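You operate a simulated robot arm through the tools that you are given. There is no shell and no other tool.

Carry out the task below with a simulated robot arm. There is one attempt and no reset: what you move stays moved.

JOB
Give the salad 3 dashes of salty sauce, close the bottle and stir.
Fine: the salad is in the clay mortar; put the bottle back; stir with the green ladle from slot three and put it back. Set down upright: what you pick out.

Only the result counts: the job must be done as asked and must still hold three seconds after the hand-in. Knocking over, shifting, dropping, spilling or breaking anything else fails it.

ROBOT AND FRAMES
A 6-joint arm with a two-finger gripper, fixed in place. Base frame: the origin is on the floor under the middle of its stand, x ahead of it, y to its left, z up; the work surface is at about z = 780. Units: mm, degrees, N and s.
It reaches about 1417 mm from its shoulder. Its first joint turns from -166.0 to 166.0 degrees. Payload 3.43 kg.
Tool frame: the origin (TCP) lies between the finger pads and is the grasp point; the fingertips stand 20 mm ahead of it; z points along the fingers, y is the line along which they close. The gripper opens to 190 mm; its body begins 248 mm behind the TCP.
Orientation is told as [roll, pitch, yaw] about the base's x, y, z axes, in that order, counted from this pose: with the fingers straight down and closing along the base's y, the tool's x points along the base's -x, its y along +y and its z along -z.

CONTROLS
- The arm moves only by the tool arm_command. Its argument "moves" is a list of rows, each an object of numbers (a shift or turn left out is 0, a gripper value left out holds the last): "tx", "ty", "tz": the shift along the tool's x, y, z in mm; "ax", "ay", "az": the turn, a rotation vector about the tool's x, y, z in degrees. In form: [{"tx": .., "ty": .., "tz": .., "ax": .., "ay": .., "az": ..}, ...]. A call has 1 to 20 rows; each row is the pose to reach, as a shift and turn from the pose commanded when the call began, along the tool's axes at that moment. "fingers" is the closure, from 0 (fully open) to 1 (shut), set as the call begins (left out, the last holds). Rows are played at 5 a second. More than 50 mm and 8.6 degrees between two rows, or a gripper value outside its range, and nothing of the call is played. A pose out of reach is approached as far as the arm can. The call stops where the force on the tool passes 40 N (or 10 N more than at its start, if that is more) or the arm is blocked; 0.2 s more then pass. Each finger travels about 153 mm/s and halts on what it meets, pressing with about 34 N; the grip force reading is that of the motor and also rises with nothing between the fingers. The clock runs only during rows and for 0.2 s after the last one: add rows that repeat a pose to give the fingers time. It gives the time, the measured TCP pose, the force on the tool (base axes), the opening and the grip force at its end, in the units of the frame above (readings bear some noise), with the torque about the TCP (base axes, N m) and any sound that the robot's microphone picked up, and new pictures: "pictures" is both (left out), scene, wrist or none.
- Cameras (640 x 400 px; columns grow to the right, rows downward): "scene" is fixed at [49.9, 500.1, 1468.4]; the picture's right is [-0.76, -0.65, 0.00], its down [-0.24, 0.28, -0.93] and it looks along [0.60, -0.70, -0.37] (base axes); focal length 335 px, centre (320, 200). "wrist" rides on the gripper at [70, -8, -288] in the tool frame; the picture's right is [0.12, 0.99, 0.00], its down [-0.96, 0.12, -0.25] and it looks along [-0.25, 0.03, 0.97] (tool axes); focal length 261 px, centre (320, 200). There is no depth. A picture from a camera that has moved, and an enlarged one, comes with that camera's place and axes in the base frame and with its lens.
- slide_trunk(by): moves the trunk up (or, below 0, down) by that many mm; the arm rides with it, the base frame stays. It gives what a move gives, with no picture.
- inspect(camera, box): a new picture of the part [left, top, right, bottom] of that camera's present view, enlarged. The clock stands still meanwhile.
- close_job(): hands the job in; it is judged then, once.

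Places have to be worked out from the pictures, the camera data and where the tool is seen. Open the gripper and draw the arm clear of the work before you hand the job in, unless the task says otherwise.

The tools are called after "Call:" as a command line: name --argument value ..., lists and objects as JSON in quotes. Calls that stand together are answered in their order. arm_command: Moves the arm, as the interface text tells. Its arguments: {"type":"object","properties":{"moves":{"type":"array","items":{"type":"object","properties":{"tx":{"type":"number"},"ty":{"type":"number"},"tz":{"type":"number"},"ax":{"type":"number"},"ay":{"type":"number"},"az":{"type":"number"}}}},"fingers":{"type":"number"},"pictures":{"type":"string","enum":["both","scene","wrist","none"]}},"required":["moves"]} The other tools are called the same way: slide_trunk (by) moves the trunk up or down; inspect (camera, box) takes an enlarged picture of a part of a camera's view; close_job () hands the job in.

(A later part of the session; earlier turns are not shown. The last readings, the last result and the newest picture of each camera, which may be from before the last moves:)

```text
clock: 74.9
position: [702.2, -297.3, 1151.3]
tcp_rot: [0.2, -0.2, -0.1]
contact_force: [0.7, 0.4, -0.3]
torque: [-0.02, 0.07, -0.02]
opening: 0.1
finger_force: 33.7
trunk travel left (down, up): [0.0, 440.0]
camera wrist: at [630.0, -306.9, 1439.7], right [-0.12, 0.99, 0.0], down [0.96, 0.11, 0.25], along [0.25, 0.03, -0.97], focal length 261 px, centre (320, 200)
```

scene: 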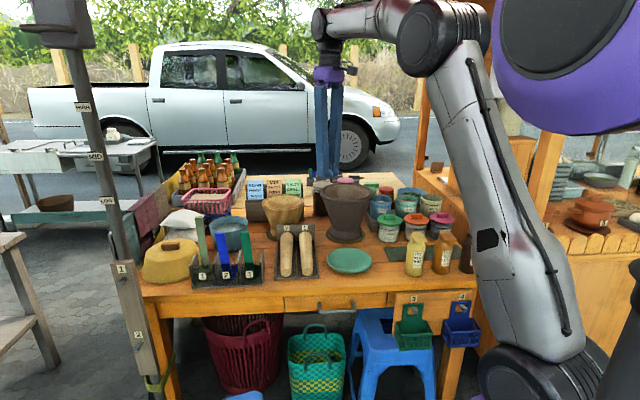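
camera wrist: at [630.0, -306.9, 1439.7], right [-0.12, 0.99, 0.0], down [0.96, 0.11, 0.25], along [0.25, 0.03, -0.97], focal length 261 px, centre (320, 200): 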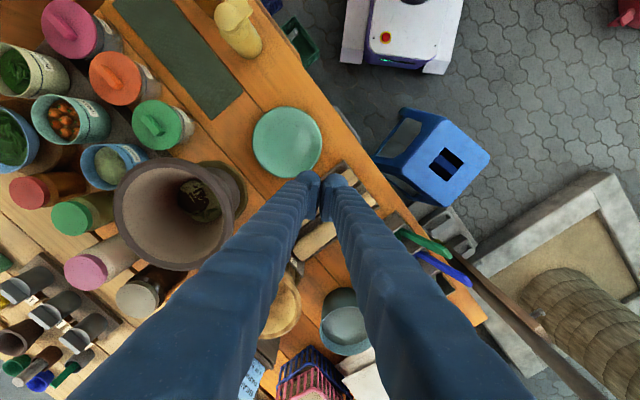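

The ladle handles are visible from above beside the fingers. I zoom in on the rack and on the mortar.

Call:
inspect --camera "wrist" --box '[340, 160, 500, 320]'

Call:
inspect --camera "wrist" --box '[110, 150, 260, 280]'

Call:
inspect --camera "scene" --box '[185, 205, 275, 295]'

```text
2.50 times, centred on (420, 240) of wrist
camera zoom: at [630.0, -306.9, 1439.7], right [-0.12, 0.99, 0.0], down [0.96, 0.11, 0.25], along [0.25, 0.03, -0.97], focal length 652 px, centre (70, 100)
```

zoom: 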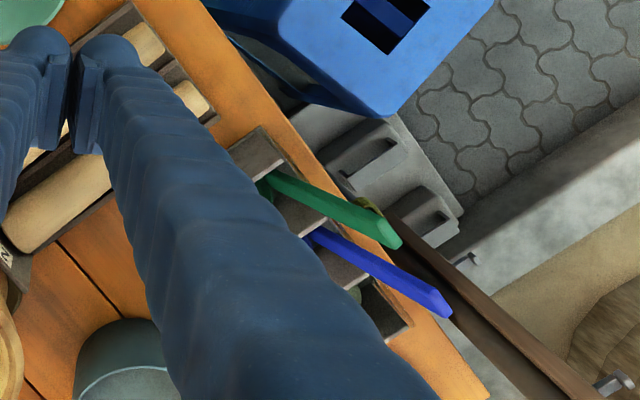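

```text
3.08 times, centred on (185, 215) of wrist
camera zoom: at [630.0, -306.9, 1439.7], right [-0.12, 0.99, 0.0], down [0.96, 0.11, 0.25], along [0.25, 0.03, -0.97], focal length 802 px, centre (735, 154)
```

zoom: 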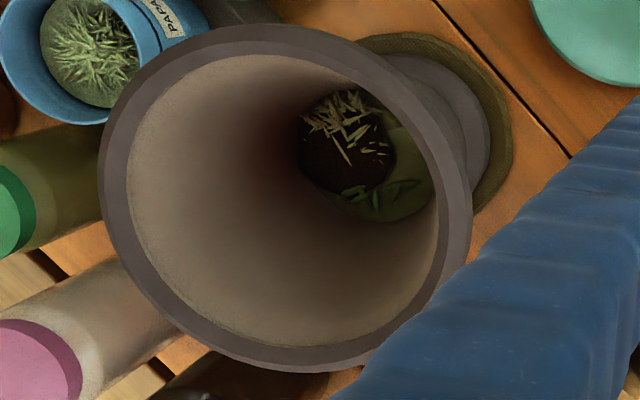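

```text
4.44 times, centred on (230, 250) of scene
camera zoom: at [49.9, 500.1, 1468.4], right [-0.76, -0.65, 0.0], down [-0.24, 0.28, -0.93], along [0.6, -0.7, -0.37], focal length 1490 px, centre (720, -22)
```

zoom: 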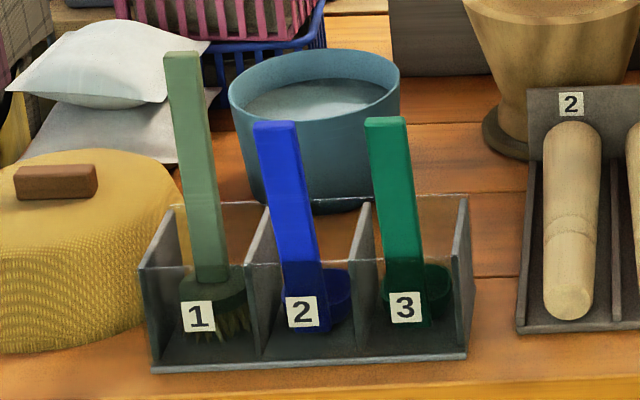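

I triangulate the green handle's top at about (819, -42, 993), leaning forward by ~14°. Its foot is near (857, -73, 805). I zoom in further to see where its bowl sits.

Call:
inspect --camera "scene" --box '[255, 225, 300, 285]'

Call:
inspect --camera "scene" --box '[210, 225, 270, 285]'

```text
6.67 times, centred on (278, 255) of scene
camera zoom: at [49.9, 500.1, 1468.4], right [-0.76, -0.65, 0.0], down [-0.24, 0.28, -0.93], along [0.6, -0.7, -0.37], focal length 2234 px, centre (603, -167)
```

zoom: 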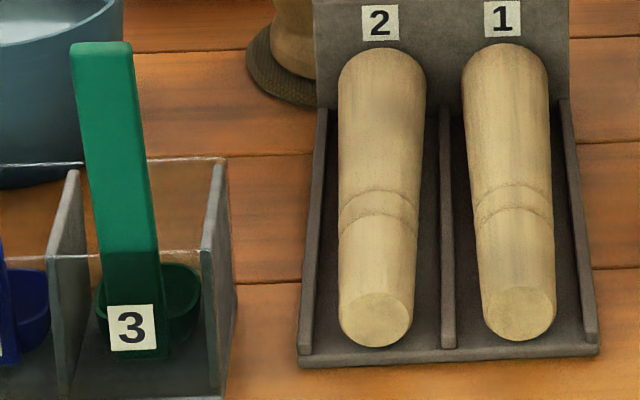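

```text
6.67 times, centred on (240, 255) of scene
camera zoom: at [49.9, 500.1, 1468.4], right [-0.76, -0.65, 0.0], down [-0.24, 0.28, -0.93], along [0.6, -0.7, -0.37], focal length 2234 px, centre (853, -167)
```

zoom: 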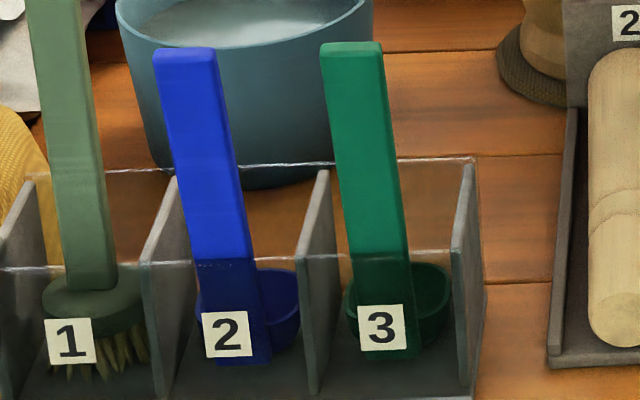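

The ladle's handle is attached at the front of its cup and leans on the clear front wall. I'll grip the handle across its thickness, along the table's front-back line. I move above it while turning 44° and opening the fingers to about 110 mm.

Call:
arm_command --fingers 0.42 --moves '[{"tx": -14, "ty": 39, "tz": 0, "az": -6.4}, {"tx": -28, "ty": 78, "tz": 0, "az": -12.7}, {"tx": -42, "ty": 117, "tz": 0, "az": -19}, {"tx": -56, "ty": 156, "tz": 5, "az": -25.4}, {"tx": -70, "ty": 195, "tz": 10, "az": -31.7}, {"tx": -84, "ty": 234, "tz": 20, "az": -38}, {"tx": -98, "ty": 272, "tz": 31, "az": -44.4}, {"tx": -98, "ty": 272, "tz": 31, "az": -44.4}]'

Call:
inspect --camera "wrist" --box '[240, 120, 400, 280]'

```text
clock: 76.7
position: [799.9, -25.7, 1120.0]
tcp_rot: [-0.1, -0.2, 44.3]
contact_force: [0.1, 1.0, -0.4]
torque: [-0.11, 0.01, -0.02]
opening: 110.4
finger_force: 0.1
trunk travel left (down, up): [0.0, 440.0]
camera wrist: at [754.2, -80.8, 1408.0], right [-0.78, 0.63, 0.0], down [0.61, 0.75, 0.25], along [0.16, 0.19, -0.97], focal length 261 px, centre (320, 200)
```

scene: 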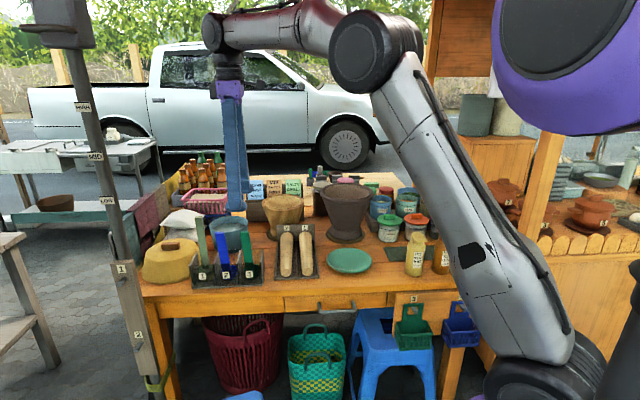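
wrist: 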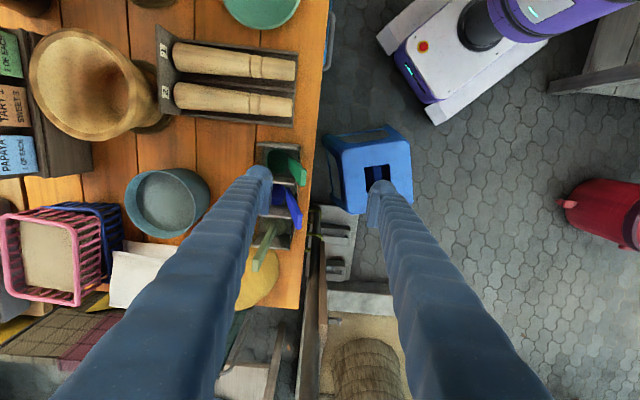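

```text
2.50 times, centred on (320, 200) of wrist
camera zoom: at [754.2, -80.8, 1408.0], right [-0.78, 0.63, 0.0], down [0.61, 0.75, 0.25], along [0.16, 0.19, -0.97], focal length 652 px, centre (320, 200)
```

zoom: 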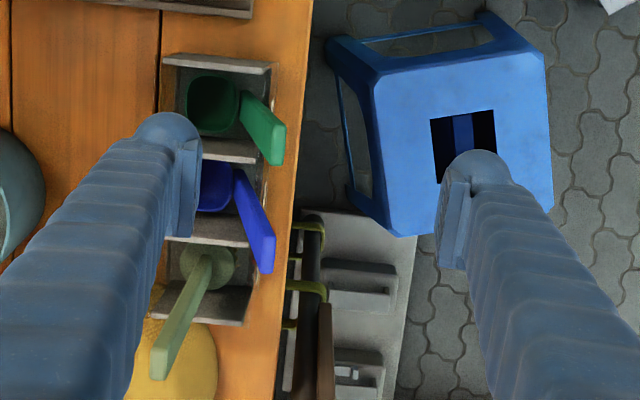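

Now I see the green ladle clearly: handle top at (820, -45, 993), handle at (847, -82) at z=830, cup centre at about (869, -94). The handle is about 26 mm wide and 10 mm thick. I tilt the tool to the handle's axis and go to a pre-grasp point above it.

Call:
arm_command --moves '[{"tx": -1, "ty": -5, "tz": 28, "ax": 5.2, "ay": 0.8}, {"tx": -2, "ty": -10, "tz": 56, "ax": 10.4, "ay": 1.6}, {"tx": -3.4, "ty": -15.7, "tz": 84, "ax": 15.6, "ay": 2.35}, {"tx": -3.4, "ty": -15.7, "tz": 84, "ax": 15.6, "ay": 2.35}]'

Call:
inspect --camera "wrist" --box '[240, 120, 400, 280]'

Call:
inspect --camera "scene" --box '[190, 190, 300, 290]'

```text
clock: 77.7
position: [815.2, -36.1, 1036.8]
tcp_rot: [-15.6, 2.1, 43.9]
contact_force: [0.1, 1.2, 0.8]
torque: [-0.05, 0.02, -0.04]
opening: 110.3
finger_force: 0.0
trunk travel left (down, up): [0.0, 440.0]
camera wrist: at [723.2, -27.9, 1319.2], right [-0.76, 0.6, -0.26], down [0.57, 0.8, 0.17], along [0.31, -0.02, -0.95], focal length 261 px, centre (320, 200)
```

scene: 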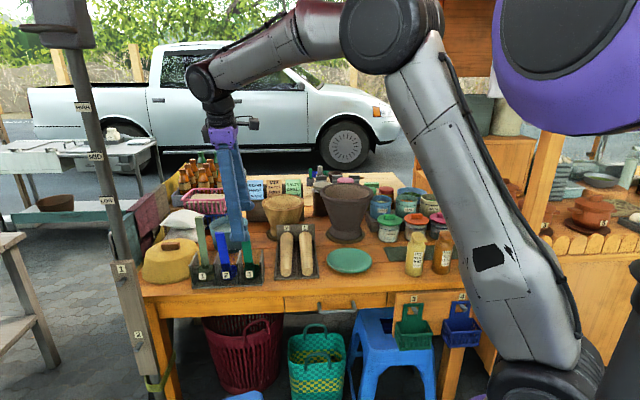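
wrist: 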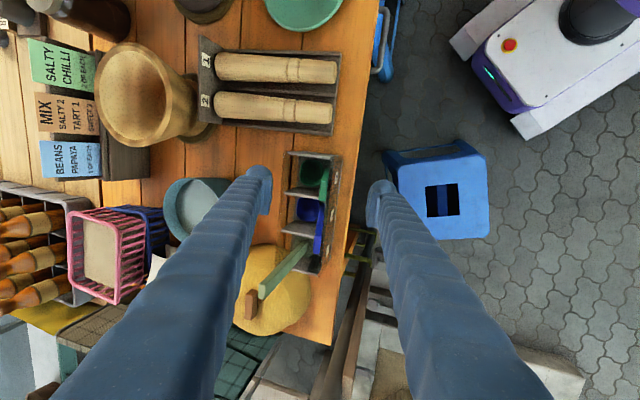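

```text
2.50 times, centred on (320, 200) of wrist
camera zoom: at [723.2, -27.9, 1319.2], right [-0.76, 0.6, -0.26], down [0.57, 0.8, 0.17], along [0.31, -0.02, -0.95], focal length 652 px, centre (320, 200)
```

zoom: 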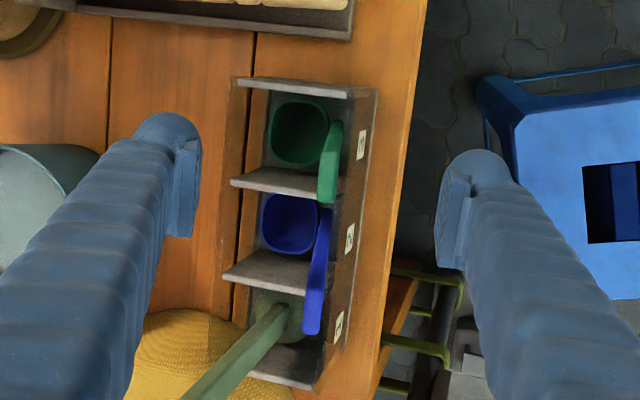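

```text
4.00 times, centred on (245, 240) of scene
camera zoom: at [49.9, 500.1, 1468.4], right [-0.76, -0.65, 0.0], down [-0.24, 0.28, -0.93], along [0.6, -0.7, -0.37], focal length 1341 px, centre (620, 40)
```

zoom: 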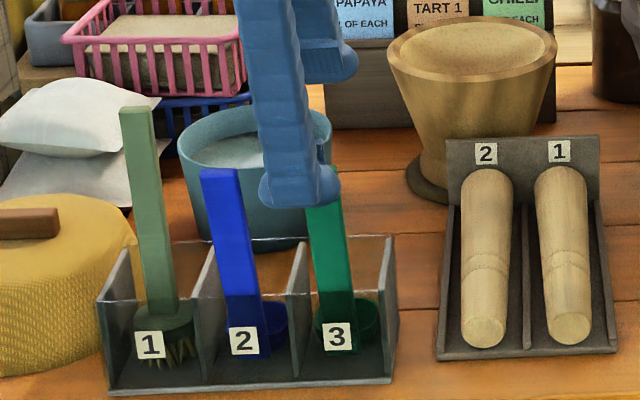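

The handle lies about 6 mm to the +y side of the tool axis and is well aligned. I narrow the opening to 70 mm and descend 90 mm along the handle with that correction.

Call:
arm_command --fingers 0.63 --moves '[{"tx": -3, "ty": 6.5, "tz": 0}, {"tx": -3, "ty": 6.5, "tz": 25}, {"tx": -3, "ty": 6.5, "tz": 50}, {"tx": -3, "ty": 6.5, "tz": 75}, {"tx": -3, "ty": 6.5, "tz": 90}, {"tx": -3, "ty": 6.5, "tz": 90}]'

Call:
inspect --camera "wrist" --box '[240, 120, 400, 280]'

Call:
inspect --camera "scene" --box '[190, 190, 300, 290]'

```text
clock: 79.1
position: [827.6, -49.6, 948.5]
tcp_rot: [-15.6, 2.1, 43.8]
contact_force: [0.5, 0.4, -0.1]
torque: [-0.02, 0.01, 0.02]
opening: 70.3
finger_force: 0.0
trunk travel left (down, up): [0.0, 440.0]
camera wrist: at [735.4, -41.0, 1231.1], right [-0.76, 0.6, -0.26], down [0.57, 0.8, 0.17], along [0.31, -0.02, -0.95], focal length 261 px, centre (320, 200)
```

scene: 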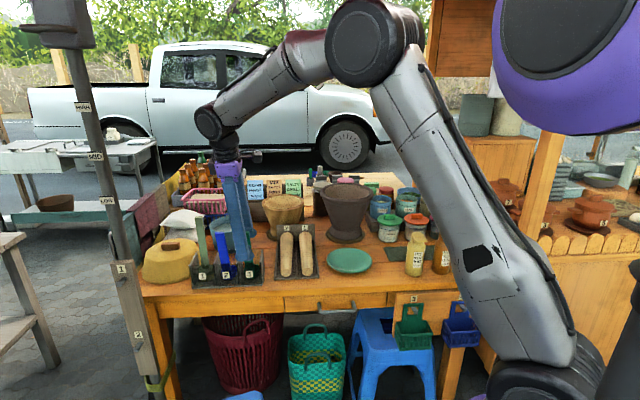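
wrist: 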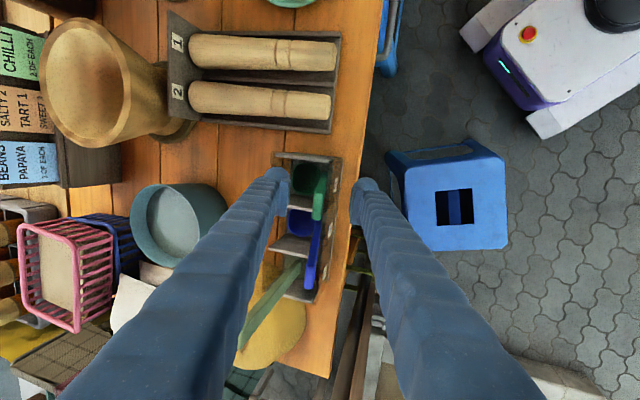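

```text
2.50 times, centred on (320, 200) of wrist
camera zoom: at [735.4, -41.0, 1231.1], right [-0.76, 0.6, -0.26], down [0.57, 0.8, 0.17], along [0.31, -0.02, -0.95], focal length 652 px, centre (320, 200)
```

zoom: 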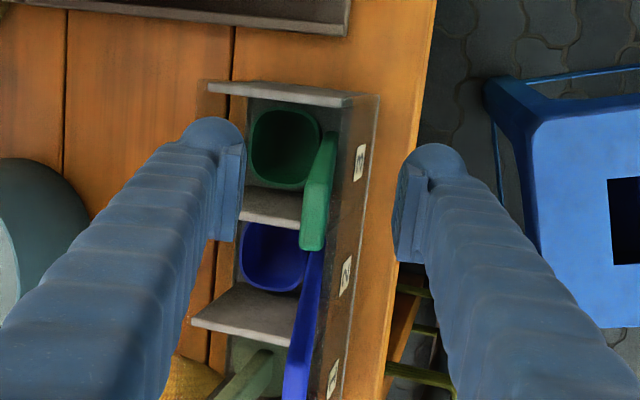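

```text
4.00 times, centred on (245, 240) of scene
camera zoom: at [49.9, 500.1, 1468.4], right [-0.76, -0.65, 0.0], down [-0.24, 0.28, -0.93], along [0.6, -0.7, -0.37], focal length 1341 px, centre (620, 40)
```

zoom: 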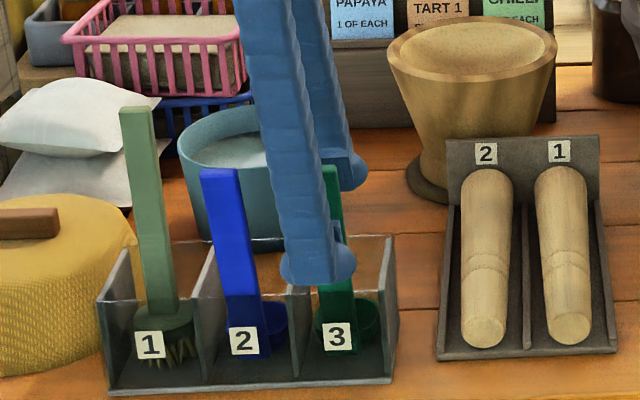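

The handle is centred between the pads. I bias the tool 2 mm to the back so that closing can't push the handle against the rack's front wall, then close.

Call:
arm_command --moves '[{"ty": -2}]' --pictures "none"

Call:
arm_command --fingers 1 --moves '[{"tx": 0}, {"tx": 0}, {"tx": 0}, {"tx": 0}]'

Call:
inspect --camera "wrist" --box '[240, 120, 400, 280]'

```text
clock: 79.5
position: [829.5, -51.0, 950.0]
tcp_rot: [-15.6, 2.2, 43.9]
contact_force: [-0.6, 0.3, 0.2]
torque: [0.0, 0.01, 0.02]
opening: 70.1
finger_force: 0.1
trunk travel left (down, up): [0.0, 440.0]
```

```text
clock: 80.5
position: [827.6, -50.7, 948.6]
tcp_rot: [-15.6, 2.1, 43.9]
contact_force: [0.4, 0.2, -0.2]
torque: [-0.03, 0.0, 0.0]
opening: 8.7
finger_force: 33.7
trunk travel left (down, up): [0.0, 440.0]
camera wrist: at [736.9, -42.2, 1231.5], right [-0.76, 0.6, -0.26], down [0.58, 0.8, 0.17], along [0.31, -0.02, -0.95], focal length 261 px, centre (320, 200)
```

scene: 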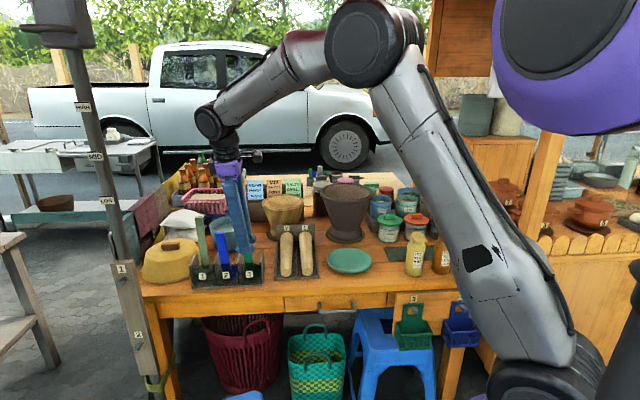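
wrist: 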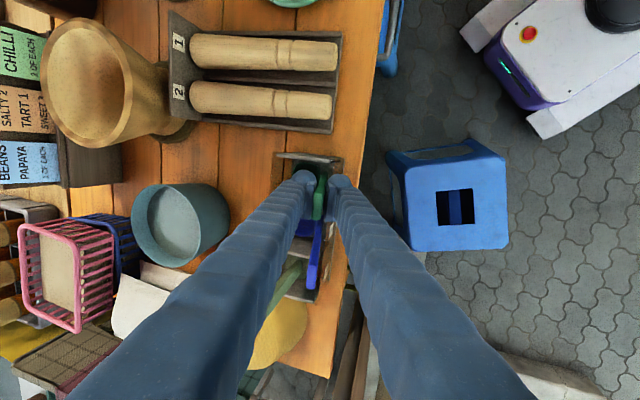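

```text
2.50 times, centred on (320, 200) of wrist
camera zoom: at [736.9, -42.2, 1231.5], right [-0.76, 0.6, -0.26], down [0.58, 0.8, 0.17], along [0.31, -0.02, -0.95], focal length 652 px, centre (320, 200)
```

zoom: 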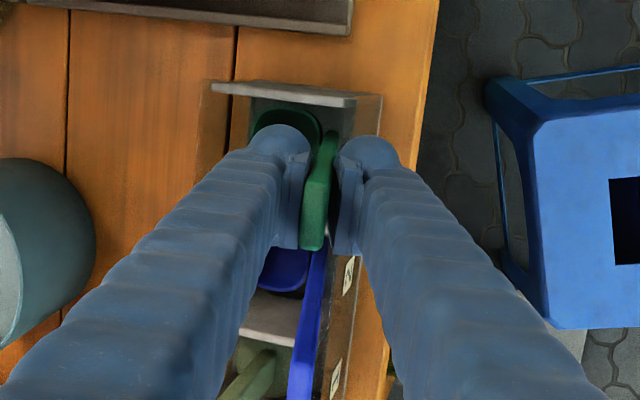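

The handle is gripped (8.7 mm thick). I lift the ladle straight up out of the slot, slowly at first.

Call:
arm_command --moves '[{"tx": 0.4, "ty": -2.7, "tz": -9.6}, {"tx": 0.9, "ty": -6.7, "tz": -24}, {"tx": 1.6, "ty": -12.1, "tz": -43.3}, {"tx": 2.6, "ty": -18.8, "tz": -67.4}, {"tx": 3.7, "ty": -26.9, "tz": -96.3}, {"tx": 4.8, "ty": -34.9, "tz": -125.1}, {"tx": 5.9, "ty": -43, "tz": -154}, {"tx": 6.6, "ty": -48.4, "tz": -173.3}, {"tx": 6.6, "ty": -48.4, "tz": -173.3}]'

Call:
inspect --camera "scene" --box '[190, 150, 320, 290]'

```text
clock: 82.5
position: [827.6, -52.5, 1132.0]
tcp_rot: [-15.6, 2.0, 43.8]
contact_force: [0.4, 0.2, -0.5]
torque: [0.03, 0.05, 0.01]
opening: 8.8
finger_force: 34.4
trunk travel left (down, up): [0.0, 440.0]
camera wrist: at [737.2, -42.8, 1413.9], right [-0.76, 0.6, -0.26], down [0.58, 0.8, 0.17], along [0.31, -0.02, -0.95], focal length 261 px, centre (320, 200)
```

scene: 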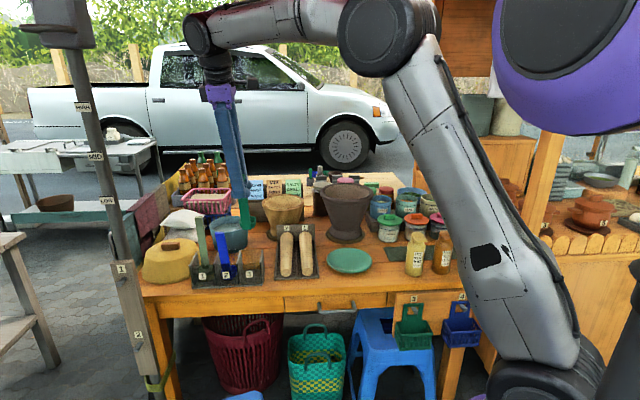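
wrist: 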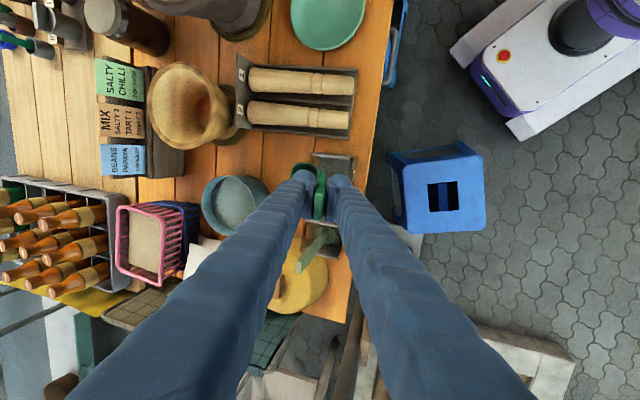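

```text
2.86 times, centred on (255, 220) of scene
camera zoom: at [49.9, 500.1, 1468.4], right [-0.76, -0.65, 0.0], down [-0.24, 0.28, -0.93], along [0.6, -0.7, -0.37], focal length 958 px, centre (506, 143)
```

zoom: 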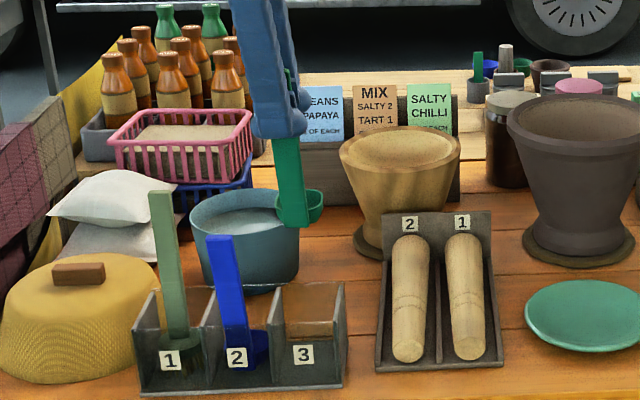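

The ladle came out cleanly and nothing else moved. I raise everything 120 mm with the trunk so the ladle clears the mortars, then carry it upright to above the clay mortar.

Call:
slide_trunk --by 120

Call:
arm_command --moves '[{"tx": 20, "ty": -17, "tz": 5.5, "ax": -1.2, "ay": -0.2}, {"tx": 50, "ty": -42.5, "tz": 13.8, "ax": -2.6, "ay": -0.4}, {"tx": 83, "ty": -70.6, "tz": 22.9, "ax": -4, "ay": -0.6}, {"tx": 116, "ty": -98.7, "tz": 32, "ax": -5.4, "ay": -0.8}, {"tx": 149, "ty": -126.8, "tz": 41.1, "ax": -6.8, "ay": -1}, {"tx": 182, "ty": -154.9, "tz": 50.2, "ax": -8.2, "ay": -1.2}, {"tx": 215, "ty": -182.9, "tz": 59.3, "ax": -9.6, "ay": -1.4}, {"tx": 248, "ty": -211, "tz": 68.4, "ax": -11, "ay": -1.6}, {"tx": 281, "ty": -239.1, "tz": 77.5, "ax": -12.4, "ay": -1.8}, {"tx": 314, "ty": -267.2, "tz": 86.6, "ax": -13.8, "ay": -2.1}, {"tx": 342, "ty": -291, "tz": 94.3, "ax": -15, "ay": -2.25}, {"tx": 360, "ty": -306.3, "tz": 99.3, "ax": -15.6, "ay": -2.35}, {"tx": 364, "ty": -309.7, "tz": 100.4, "ax": -15.6, "ay": -2.35}]'

```text
clock: 84.0
position: [828.5, -50.8, 1250.8]
tcp_rot: [-15.6, 2.1, 43.9]
contact_force: [-0.2, 0.2, -0.7]
torque: [-0.04, 0.03, 0.01]
opening: 8.6
finger_force: 34.1
trunk travel left (down, up): [-120.0, 320.0]
```

```text
clock: 86.8
position: [756.3, -486.9, 1223.1]
tcp_rot: [-0.3, -0.2, 44.2]
contact_force: [-1.1, 1.0, 1.7]
torque: [-0.26, -0.11, -0.03]
opening: 8.3
finger_force: 34.2
out of reach, approached as far as the arm can: row 10, 11, 12, 13
trunk travel left (down, up): [-120.0, 320.0]
camera wrist: at [709.6, -541.7, 1511.3], right [-0.78, 0.63, 0.0], down [0.61, 0.75, 0.25], along [0.16, 0.19, -0.97], focal length 261 px, centre (320, 200)
```

scene: 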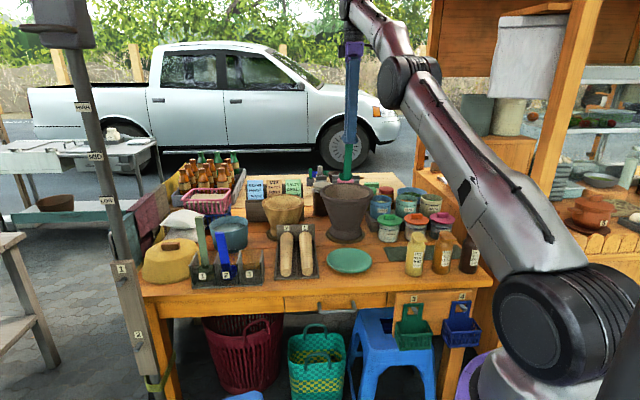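
wrist: 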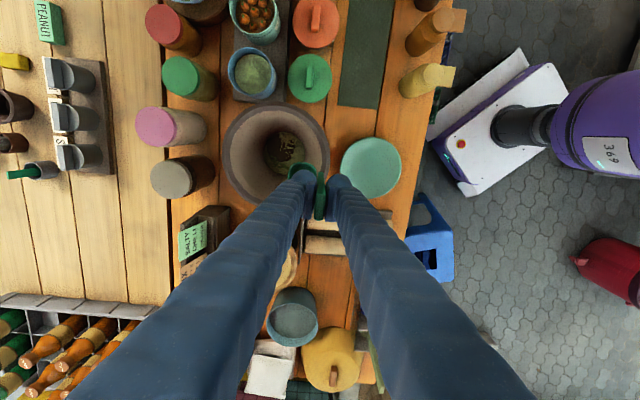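

The arm is fully stretched at this height. I raise the trunk by another 150 mm for more reach, then continue to the mortar.

Call:
slide_trunk --by 150

Call:
arm_command --moves '[{"tx": 0, "ty": 0, "tz": 30}, {"tx": 0, "ty": 0, "tz": 60}]'

Call:
inspect --camera "wrist" --box '[210, 80, 390, 240]'

Call:
inspect --camera "scene" --box '[290, 60, 430, 250]'

```text
clock: 88.6
position: [756.5, -488.9, 1370.4]
tcp_rot: [0.0, -0.2, 44.2]
contact_force: [1.0, -0.2, -0.7]
torque: [0.05, 0.02, 0.01]
opening: 8.4
finger_force: 34.3
trunk travel left (down, up): [-270.0, 170.0]
```

```text
clock: 89.2
position: [757.1, -485.4, 1312.4]
tcp_rot: [-0.1, -0.2, 44.3]
contact_force: [-0.4, 1.4, 0.0]
torque: [-0.27, -0.05, -0.01]
opening: 8.6
finger_force: 33.8
trunk travel left (down, up): [-270.0, 170.0]
camera wrist: at [711.9, -540.9, 1600.4], right [-0.78, 0.63, 0.0], down [0.61, 0.75, 0.25], along [0.16, 0.19, -0.97], focal length 261 px, centre (320, 200)
```

scene: 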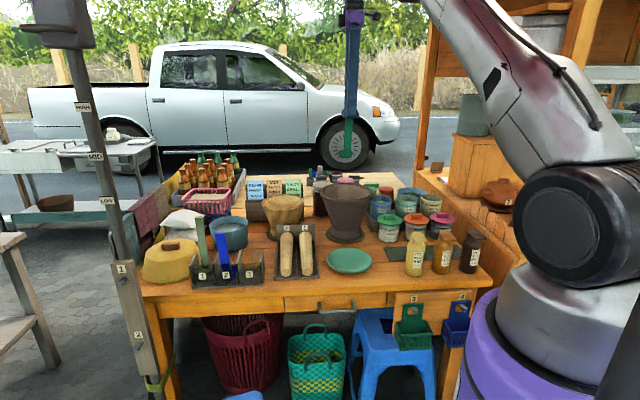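
wrist: 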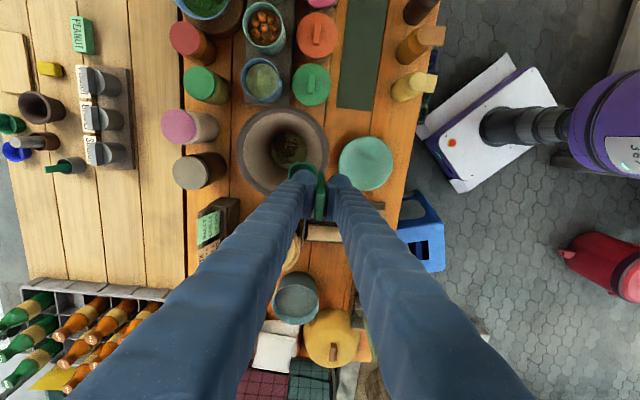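

```text
2.50 times, centred on (300, 160) of wrist
camera zoom: at [711.9, -540.9, 1600.4], right [-0.78, 0.63, 0.0], down [0.61, 0.75, 0.25], along [0.16, 0.19, -0.97], focal length 652 px, centre (370, 300)
```

zoom: 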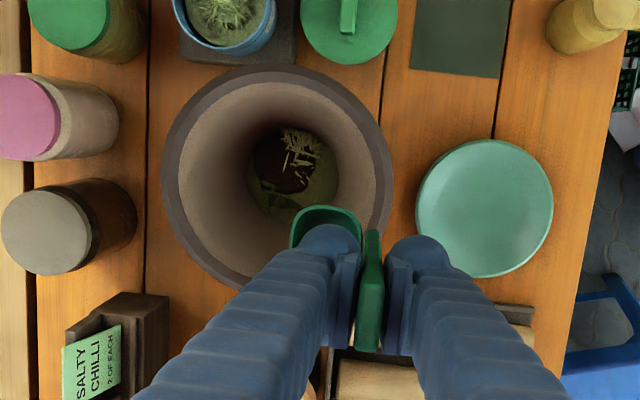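

```text
2.11 times, centred on (360, 155) of scene
camera zoom: at [49.9, 500.1, 1468.4], right [-0.76, -0.65, 0.0], down [-0.24, 0.28, -0.93], along [0.6, -0.7, -0.37], focal length 706 px, centre (236, 295)
```

zoom: 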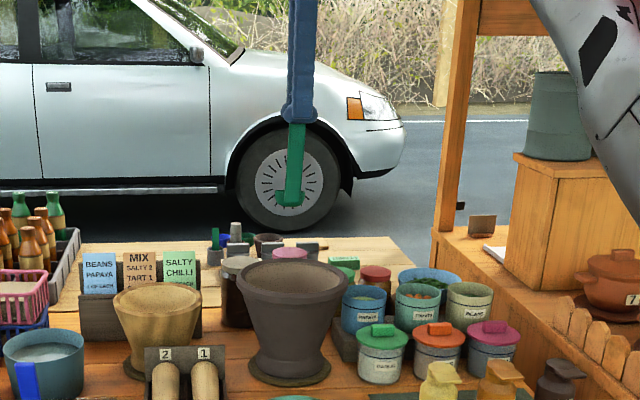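

I see the salad with its dark sauce patch; the mortar axis is at about (807, -559), and the ladle cup hangs about 28 mm to the back of the tool axis. I move so the cup is centred over the mortar and lower to TCP z≈1230 (cup bottom ≈1060).

Call:
arm_command --moves '[{"tx": 4, "ty": -21, "tz": 27}, {"tx": 8, "ty": -43, "tz": 55}, {"tx": 12.4, "ty": -64.2, "tz": 82}, {"tx": 12.4, "ty": -64.2, "tz": 82}]'

Call:
inspect --camera "wrist" --box '[230, 100, 390, 240]'

Call:
inspect --camera "scene" --box '[290, 110, 410, 250]'

```text
clock: 90.2
position: [792.3, -544.2, 1228.9]
tcp_rot: [-0.1, -0.3, 44.2]
contact_force: [-0.3, 0.3, 0.8]
torque: [0.02, -0.04, 0.0]
opening: 8.4
finger_force: 34.0
trunk travel left (down, up): [-270.0, 170.0]
camera wrist: at [745.3, -599.0, 1516.6], right [-0.78, 0.63, 0.0], down [0.61, 0.75, 0.25], along [0.16, 0.2, -0.97], focal length 261 px, centre (320, 200)
```

scene: 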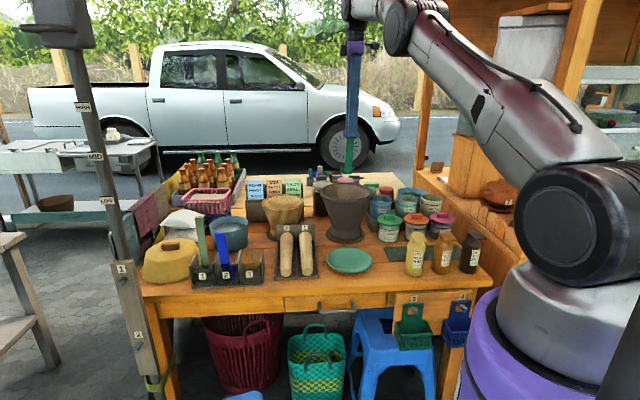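
wrist: 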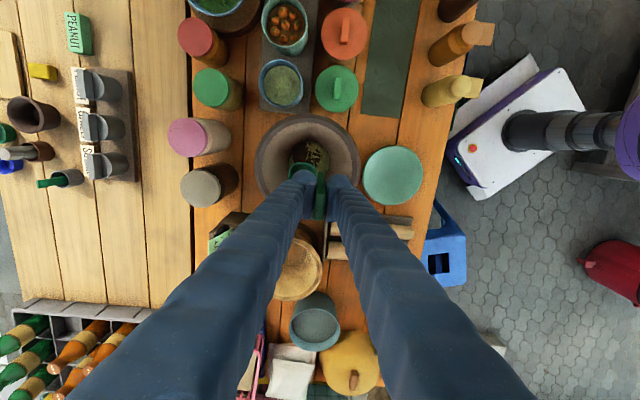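

```text
2.86 times, centred on (310, 170) of wrist
camera zoom: at [745.3, -599.0, 1516.6], right [-0.78, 0.63, 0.0], down [0.61, 0.75, 0.25], along [0.16, 0.2, -0.97], focal length 745 px, centre (349, 286)
```

zoom: 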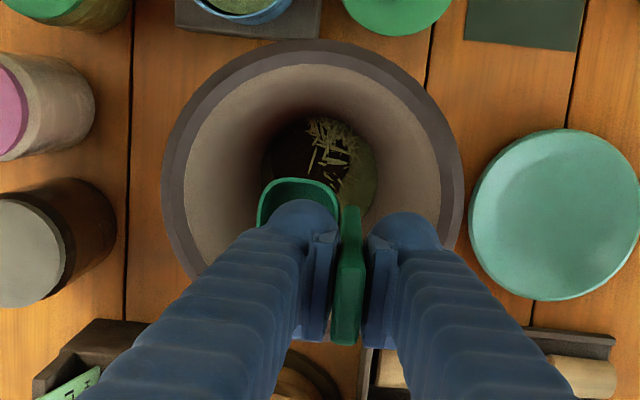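

```text
2.86 times, centred on (350, 180) of scene
camera zoom: at [49.9, 500.1, 1468.4], right [-0.76, -0.65, 0.0], down [-0.24, 0.28, -0.93], along [0.6, -0.7, -0.37], focal length 958 px, centre (234, 257)
```

zoom: 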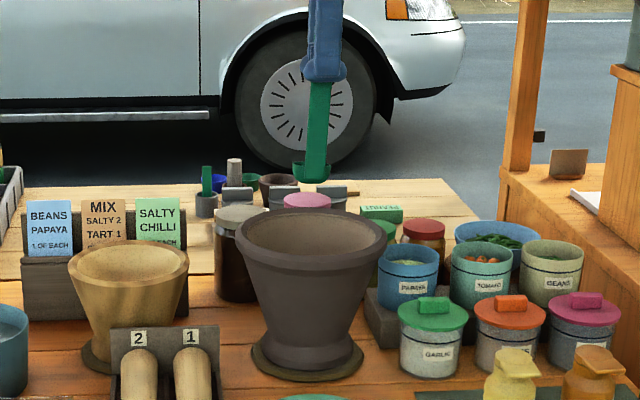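

The cup centre is about 5 mm off the mortar axis to one side. I correct that and lower the ladle into the mortar to TCP z≈1065 (cup bottom ≈895), watching the force.

Call:
arm_command --moves '[{"tx": 4.7, "tz": 35}, {"tx": 4.7, "tz": 75}, {"tx": 4.7, "tz": 110}, {"tx": 4.7, "tz": 140}, {"tx": 4.7, "tz": 164}, {"tx": 4.7, "tz": 164}]'

Call:
inspect --camera "wrist" --box '[230, 100, 390, 240]'

Call:
inspect --camera "scene" --box '[290, 110, 410, 250]'

```text
clock: 91.6
position: [788.8, -546.9, 1063.7]
tcp_rot: [-0.1, -0.3, 44.2]
contact_force: [-1.2, -0.5, -0.4]
torque: [0.02, 0.01, 0.01]
opening: 8.4
finger_force: 34.2
trunk travel left (down, up): [-270.0, 170.0]
camera wrist: at [742.8, -601.7, 1351.4], right [-0.78, 0.63, 0.0], down [0.61, 0.75, 0.25], along [0.16, 0.19, -0.97], focal length 261 px, centre (320, 200)
```

scene: 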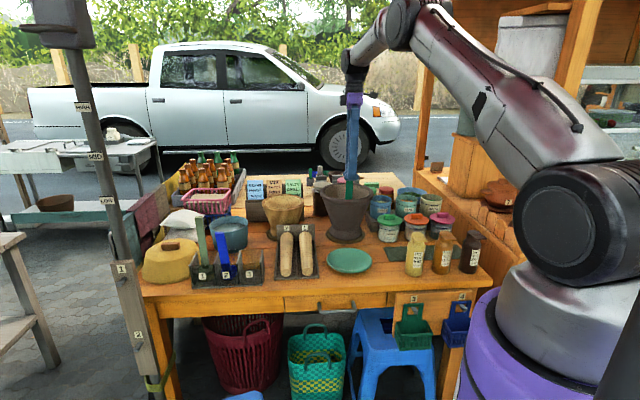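
wrist: 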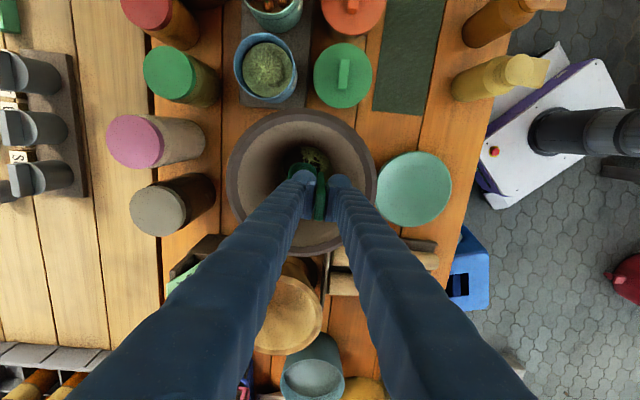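

```text
2.86 times, centred on (310, 170) of wrist
camera zoom: at [742.8, -601.7, 1351.4], right [-0.78, 0.63, 0.0], down [0.61, 0.75, 0.25], along [0.16, 0.19, -0.97], focal length 745 px, centre (349, 286)
```

zoom: 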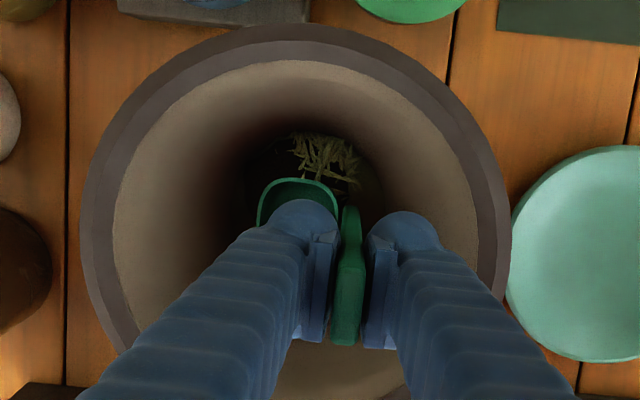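

```text
2.86 times, centred on (350, 180) of scene
camera zoom: at [49.9, 500.1, 1468.4], right [-0.76, -0.65, 0.0], down [-0.24, 0.28, -0.93], along [0.6, -0.7, -0.37], focal length 958 px, centre (234, 257)
```

zoom: 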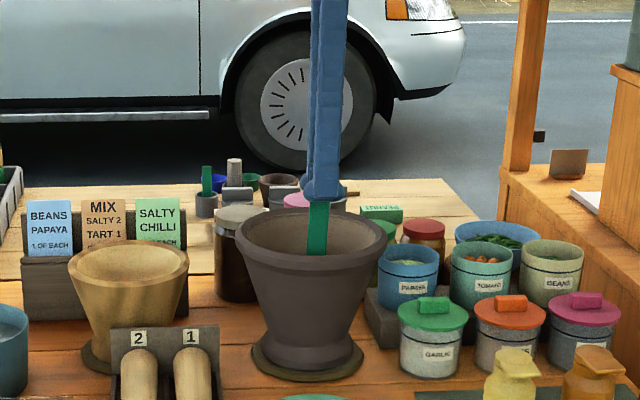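

The cup hangs almost exactly on the mortar axis. I lower further in small steps to find the salad.

Call:
arm_command --moves '[{"tx": 2, "ty": -1, "tz": 6}, {"tx": 2, "ty": -1, "tz": 12}, {"tx": 2, "ty": -1, "tz": 18}, {"tx": 2, "ty": -1, "tz": 18}]' --pictures "none"

Call:
inspect --camera "wrist" --box '[270, 120, 370, 200]'

```text
clock: 92.6
position: [788.3, -548.6, 1047.1]
tcp_rot: [0.0, -0.2, 44.2]
contact_force: [-0.1, 0.0, -0.8]
torque: [0.0, -0.01, 0.01]
opening: 8.4
finger_force: 33.7
trunk travel left (down, up): [-270.0, 170.0]
```

```text
5.00 times, centred on (320, 160) of wrist
camera zoom: at [743.0, -604.4, 1334.9], right [-0.78, 0.63, 0.0], down [0.61, 0.75, 0.25], along [0.16, 0.2, -0.97], focal length 1303 px, centre (320, 400)
```

zoom: 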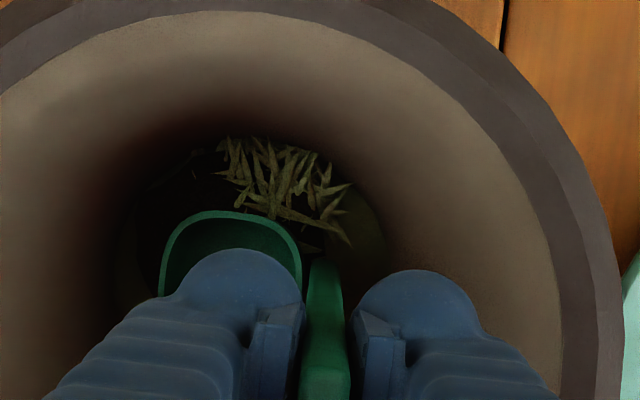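

No contact at a cup bottom of about 877. I go 15 mm lower.

Call:
arm_command --moves '[{"tz": 5}, {"tz": 10}, {"tz": 15}, {"tz": 15}]' --pictures "none"

Call:
inspect --camera "wrist" --box '[270, 120, 370, 200]'

```text
clock: 93.6
position: [789.5, -547.7, 1032.8]
tcp_rot: [0.0, -0.3, 44.2]
contact_force: [0.1, -0.5, -0.1]
torque: [0.03, 0.04, 0.04]
opening: 8.2
finger_force: 33.9
trunk travel left (down, up): [-270.0, 170.0]
```

```text
5.00 times, centred on (320, 160) of wrist
camera zoom: at [743.3, -603.7, 1320.4], right [-0.78, 0.63, 0.0], down [0.61, 0.75, 0.25], along [0.16, 0.2, -0.97], focal length 1303 px, centre (320, 400)
```

zoom: 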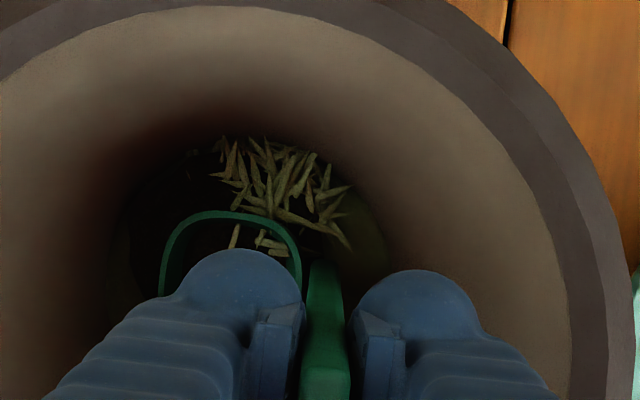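

The shreds now show inside the cup, so it dips into the salad. I go 6 mm deeper and start with a gentle circle of 10 mm radius.

Call:
arm_command --moves '[{"tz": 3}, {"tz": 6}, {"tz": 6, "tx": 5}, {"tz": 6, "tx": 10}, {"tz": 6, "tx": 7.1, "ty": 7.1}, {"tz": 6, "tx": 0, "ty": 10}, {"tz": 6, "tx": -7.1, "ty": 7.1}, {"tz": 6, "tx": -10, "ty": 0}, {"tz": 6, "tx": -7.1, "ty": -7.1}, {"tz": 6, "tx": 0, "ty": -10}, {"tz": 6, "tx": 7.1, "ty": -7.1}, {"tz": 6, "tx": 10, "ty": 0}]' --pictures "none"

Call:
inspect --camera "wrist" --box '[270, 120, 370, 200]'

Call:
inspect --camera "scene" --box '[290, 110, 410, 250]'

```text
clock: 96.2
position: [782.4, -554.0, 1026.6]
tcp_rot: [0.0, -0.2, 44.2]
contact_force: [1.2, 0.4, 0.1]
torque: [0.02, -0.01, -0.01]
opening: 8.3
finger_force: 34.4
trunk travel left (down, up): [-270.0, 170.0]
```

```text
5.00 times, centred on (320, 160) of wrist
camera zoom: at [737.1, -610.3, 1313.5], right [-0.78, 0.63, 0.0], down [0.61, 0.75, 0.25], along [0.16, 0.2, -0.97], focal length 1303 px, centre (320, 400)
```

zoom: 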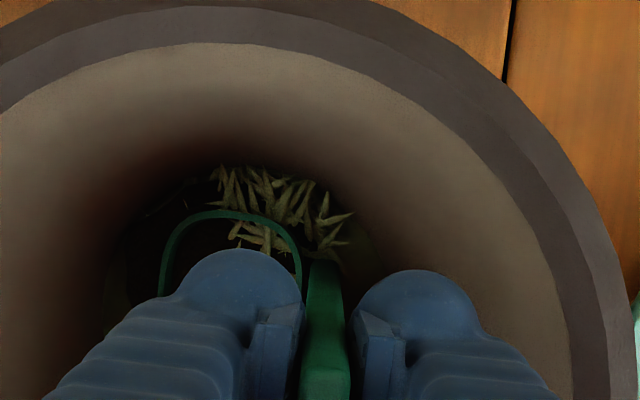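

```text
2.86 times, centred on (350, 180) of scene
camera zoom: at [49.9, 500.1, 1468.4], right [-0.76, -0.65, 0.0], down [-0.24, 0.28, -0.93], along [0.6, -0.7, -0.37], focal length 958 px, centre (234, 257)
```

zoom: 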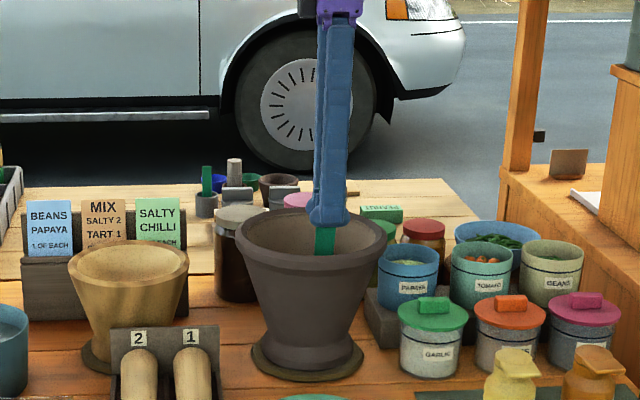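

The ladle moves freely in the salad without touching the walls. I stir two full turns at 13 mm radius.

Call:
arm_command --moves '[{"tx": 3, "ty": 0}, {"tx": -0.8, "ty": 9.2}, {"tx": -10, "ty": 13}, {"tx": -19.2, "ty": 9.2}, {"tx": -23, "ty": 0}, {"tx": -19.2, "ty": -9.2}, {"tx": -10, "ty": -13}, {"tx": -0.8, "ty": -9.2}, {"tx": 3, "ty": 0}, {"tx": -0.8, "ty": 9.2}, {"tx": -10, "ty": 13}, {"tx": -19.2, "ty": 9.2}, {"tx": -23, "ty": 0}, {"tx": -19.2, "ty": -9.2}, {"tx": -10, "ty": -13}, {"tx": -0.8, "ty": -9.2}, {"tx": 3, "ty": 0}]' --pictures "none"

Call:
inspect --camera "wrist" --box '[270, 120, 370, 200]'

```text
clock: 99.8
position: [780.5, -556.8, 1025.6]
tcp_rot: [-0.2, -0.3, 44.3]
contact_force: [0.2, -0.7, 0.3]
torque: [0.0, -0.02, 0.0]
opening: 8.5
finger_force: 34.0
trunk travel left (down, up): [-270.0, 170.0]
```

```text
5.00 times, centred on (320, 160) of wrist
camera zoom: at [734.9, -612.6, 1313.2], right [-0.78, 0.63, 0.0], down [0.61, 0.75, 0.25], along [0.16, 0.19, -0.97], focal length 1303 px, centre (320, 400)
```

zoom: 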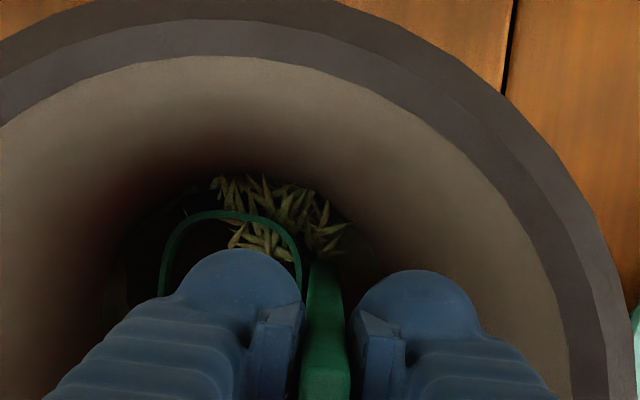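

There is still no contact. I go a little deeper in small steps to be sure the cup is well in the salad, then stir two more turns.

Call:
arm_command --moves '[{"tx": -5, "tz": 2}, {"tx": -13, "tz": 4}, {"tx": -13, "tz": 6}, {"tx": -13, "tz": 8}]' --pictures "none"

Call:
inspect --camera "wrist" --box '[270, 120, 370, 200]'

```text
clock: 100.8
position: [789.6, -547.3, 1017.7]
tcp_rot: [0.1, -0.3, 44.3]
contact_force: [0.6, -0.6, -0.4]
torque: [0.04, 0.0, 0.01]
opening: 8.7
finger_force: 33.9
trunk travel left (down, up): [-270.0, 170.0]
```

```text
5.00 times, centred on (320, 160) of wrist
camera zoom: at [744.5, -603.0, 1305.3], right [-0.78, 0.63, 0.0], down [0.61, 0.75, 0.25], along [0.16, 0.2, -0.97], focal length 1303 px, centre (320, 400)
```

zoom: 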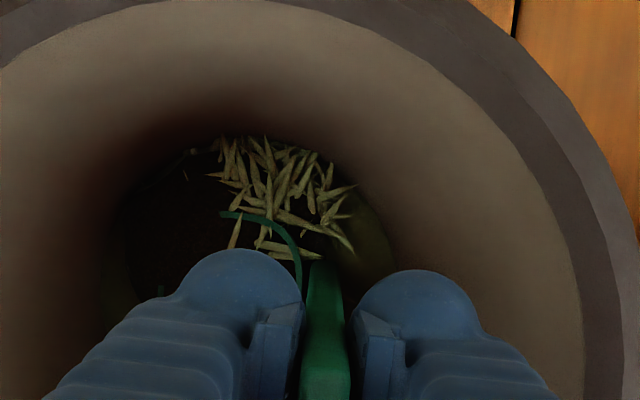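

The cup's rim is now level with the salad's surface (z≈886), so it is fully immersed. I stir two more turns here at 11 mm radius.

Call:
arm_command --moves '[{"tx": 6, "ty": 0}, {"tx": 11, "ty": 0}, {"tx": 7.8, "ty": 7.8}, {"tx": 0, "ty": 11}, {"tx": -7.8, "ty": 7.8}, {"tx": -11, "ty": 0}, {"tx": -7.8, "ty": -7.8}, {"tx": 0, "ty": -11}, {"tx": 7.8, "ty": -7.8}, {"tx": 11, "ty": 0}, {"tx": 7.8, "ty": 7.8}, {"tx": 0, "ty": 11}, {"tx": -7.8, "ty": 7.8}, {"tx": -11, "ty": 0}, {"tx": -7.8, "ty": -7.8}, {"tx": 0, "ty": -11}, {"tx": 7.8, "ty": -7.8}, {"tx": 11, "ty": 0}, {"tx": 0, "ty": 0}]' --pictures "none"

Call:
inspect --camera "wrist" --box '[270, 120, 370, 200]'

Call:
inspect --camera "scene" --box '[290, 110, 410, 250]'

```text
clock: 104.8
position: [790.7, -548.2, 1015.8]
tcp_rot: [0.0, -0.2, 44.2]
contact_force: [0.1, -0.2, -0.5]
torque: [-0.03, 0.0, -0.02]
opening: 8.5
finger_force: 34.0
trunk travel left (down, up): [-270.0, 170.0]
```

```text
5.00 times, centred on (320, 160) of wrist
camera zoom: at [744.8, -604.1, 1304.5], right [-0.78, 0.63, 0.0], down [0.61, 0.75, 0.25], along [0.16, 0.2, -0.97], focal length 1303 px, centre (320, 400)
```

zoom: 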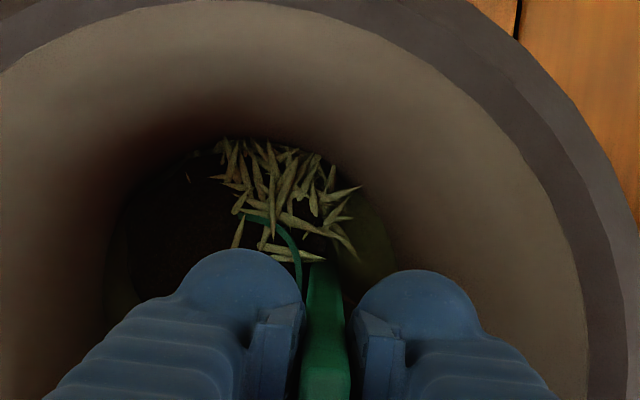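

```text
2.86 times, centred on (350, 180) of scene
camera zoom: at [49.9, 500.1, 1468.4], right [-0.76, -0.65, 0.0], down [-0.24, 0.28, -0.93], along [0.6, -0.7, -0.37], focal length 958 px, centre (234, 257)
```

zoom: 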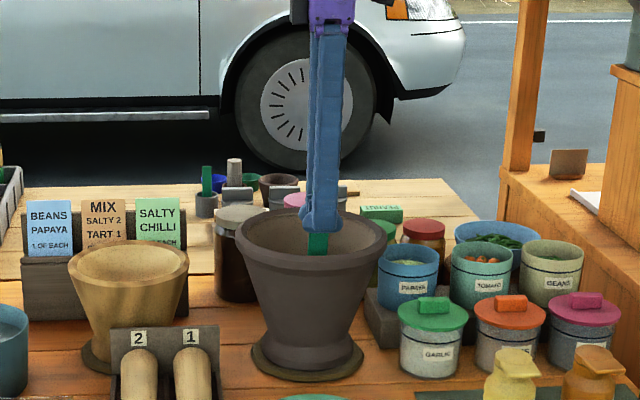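

There is still no wall contact. I stir two more turns in the opposite direction at 13 mm radius, then look at the salad.

Call:
arm_command --moves '[{"tx": 7, "ty": 0, "tz": -3}, {"tx": 13, "ty": 0, "tz": -3}, {"tx": 9.2, "ty": -9.2, "tz": -3}, {"tx": 0, "ty": -13, "tz": -3}, {"tx": -9.2, "ty": -9.2, "tz": -3}, {"tx": -13, "ty": 0, "tz": -3}, {"tx": -9.2, "ty": 9.2, "tz": -3}, {"tx": 0, "ty": 13, "tz": -3}, {"tx": 9.2, "ty": 9.2, "tz": -3}, {"tx": 13, "ty": 0, "tz": -3}, {"tx": 9.2, "ty": -9.2, "tz": -3}, {"tx": 0, "ty": -13, "tz": -3}, {"tx": -9.2, "ty": -9.2, "tz": -3}, {"tx": -13, "ty": 0, "tz": -3}, {"tx": -9.2, "ty": 9.2, "tz": -3}, {"tx": 0, "ty": 13, "tz": -3}, {"tx": 9.2, "ty": 9.2, "tz": -3}, {"tx": 13, "ty": 0, "tz": -3}, {"tx": 6, "ty": 0, "tz": -3}, {"tx": 0, "ty": 0, "tz": 0}]' --pictures "none"

Call:
inspect --camera "wrist" --box '[270, 120, 370, 200]'

```text
clock: 109.0
position: [790.4, -545.8, 1016.9]
tcp_rot: [0.0, -0.2, 44.2]
contact_force: [-0.1, 0.4, -0.8]
torque: [-0.01, -0.03, 0.03]
opening: 8.4
finger_force: 34.2
trunk travel left (down, up): [-270.0, 170.0]
```

```text
5.00 times, centred on (320, 160) of wrist
camera zoom: at [744.2, -602.3, 1305.9], right [-0.78, 0.63, 0.0], down [0.61, 0.75, 0.25], along [0.16, 0.19, -0.97], focal length 1303 px, centre (320, 400)
```

zoom: 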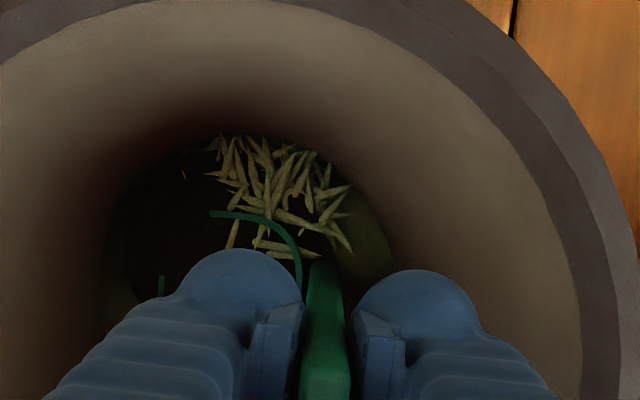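

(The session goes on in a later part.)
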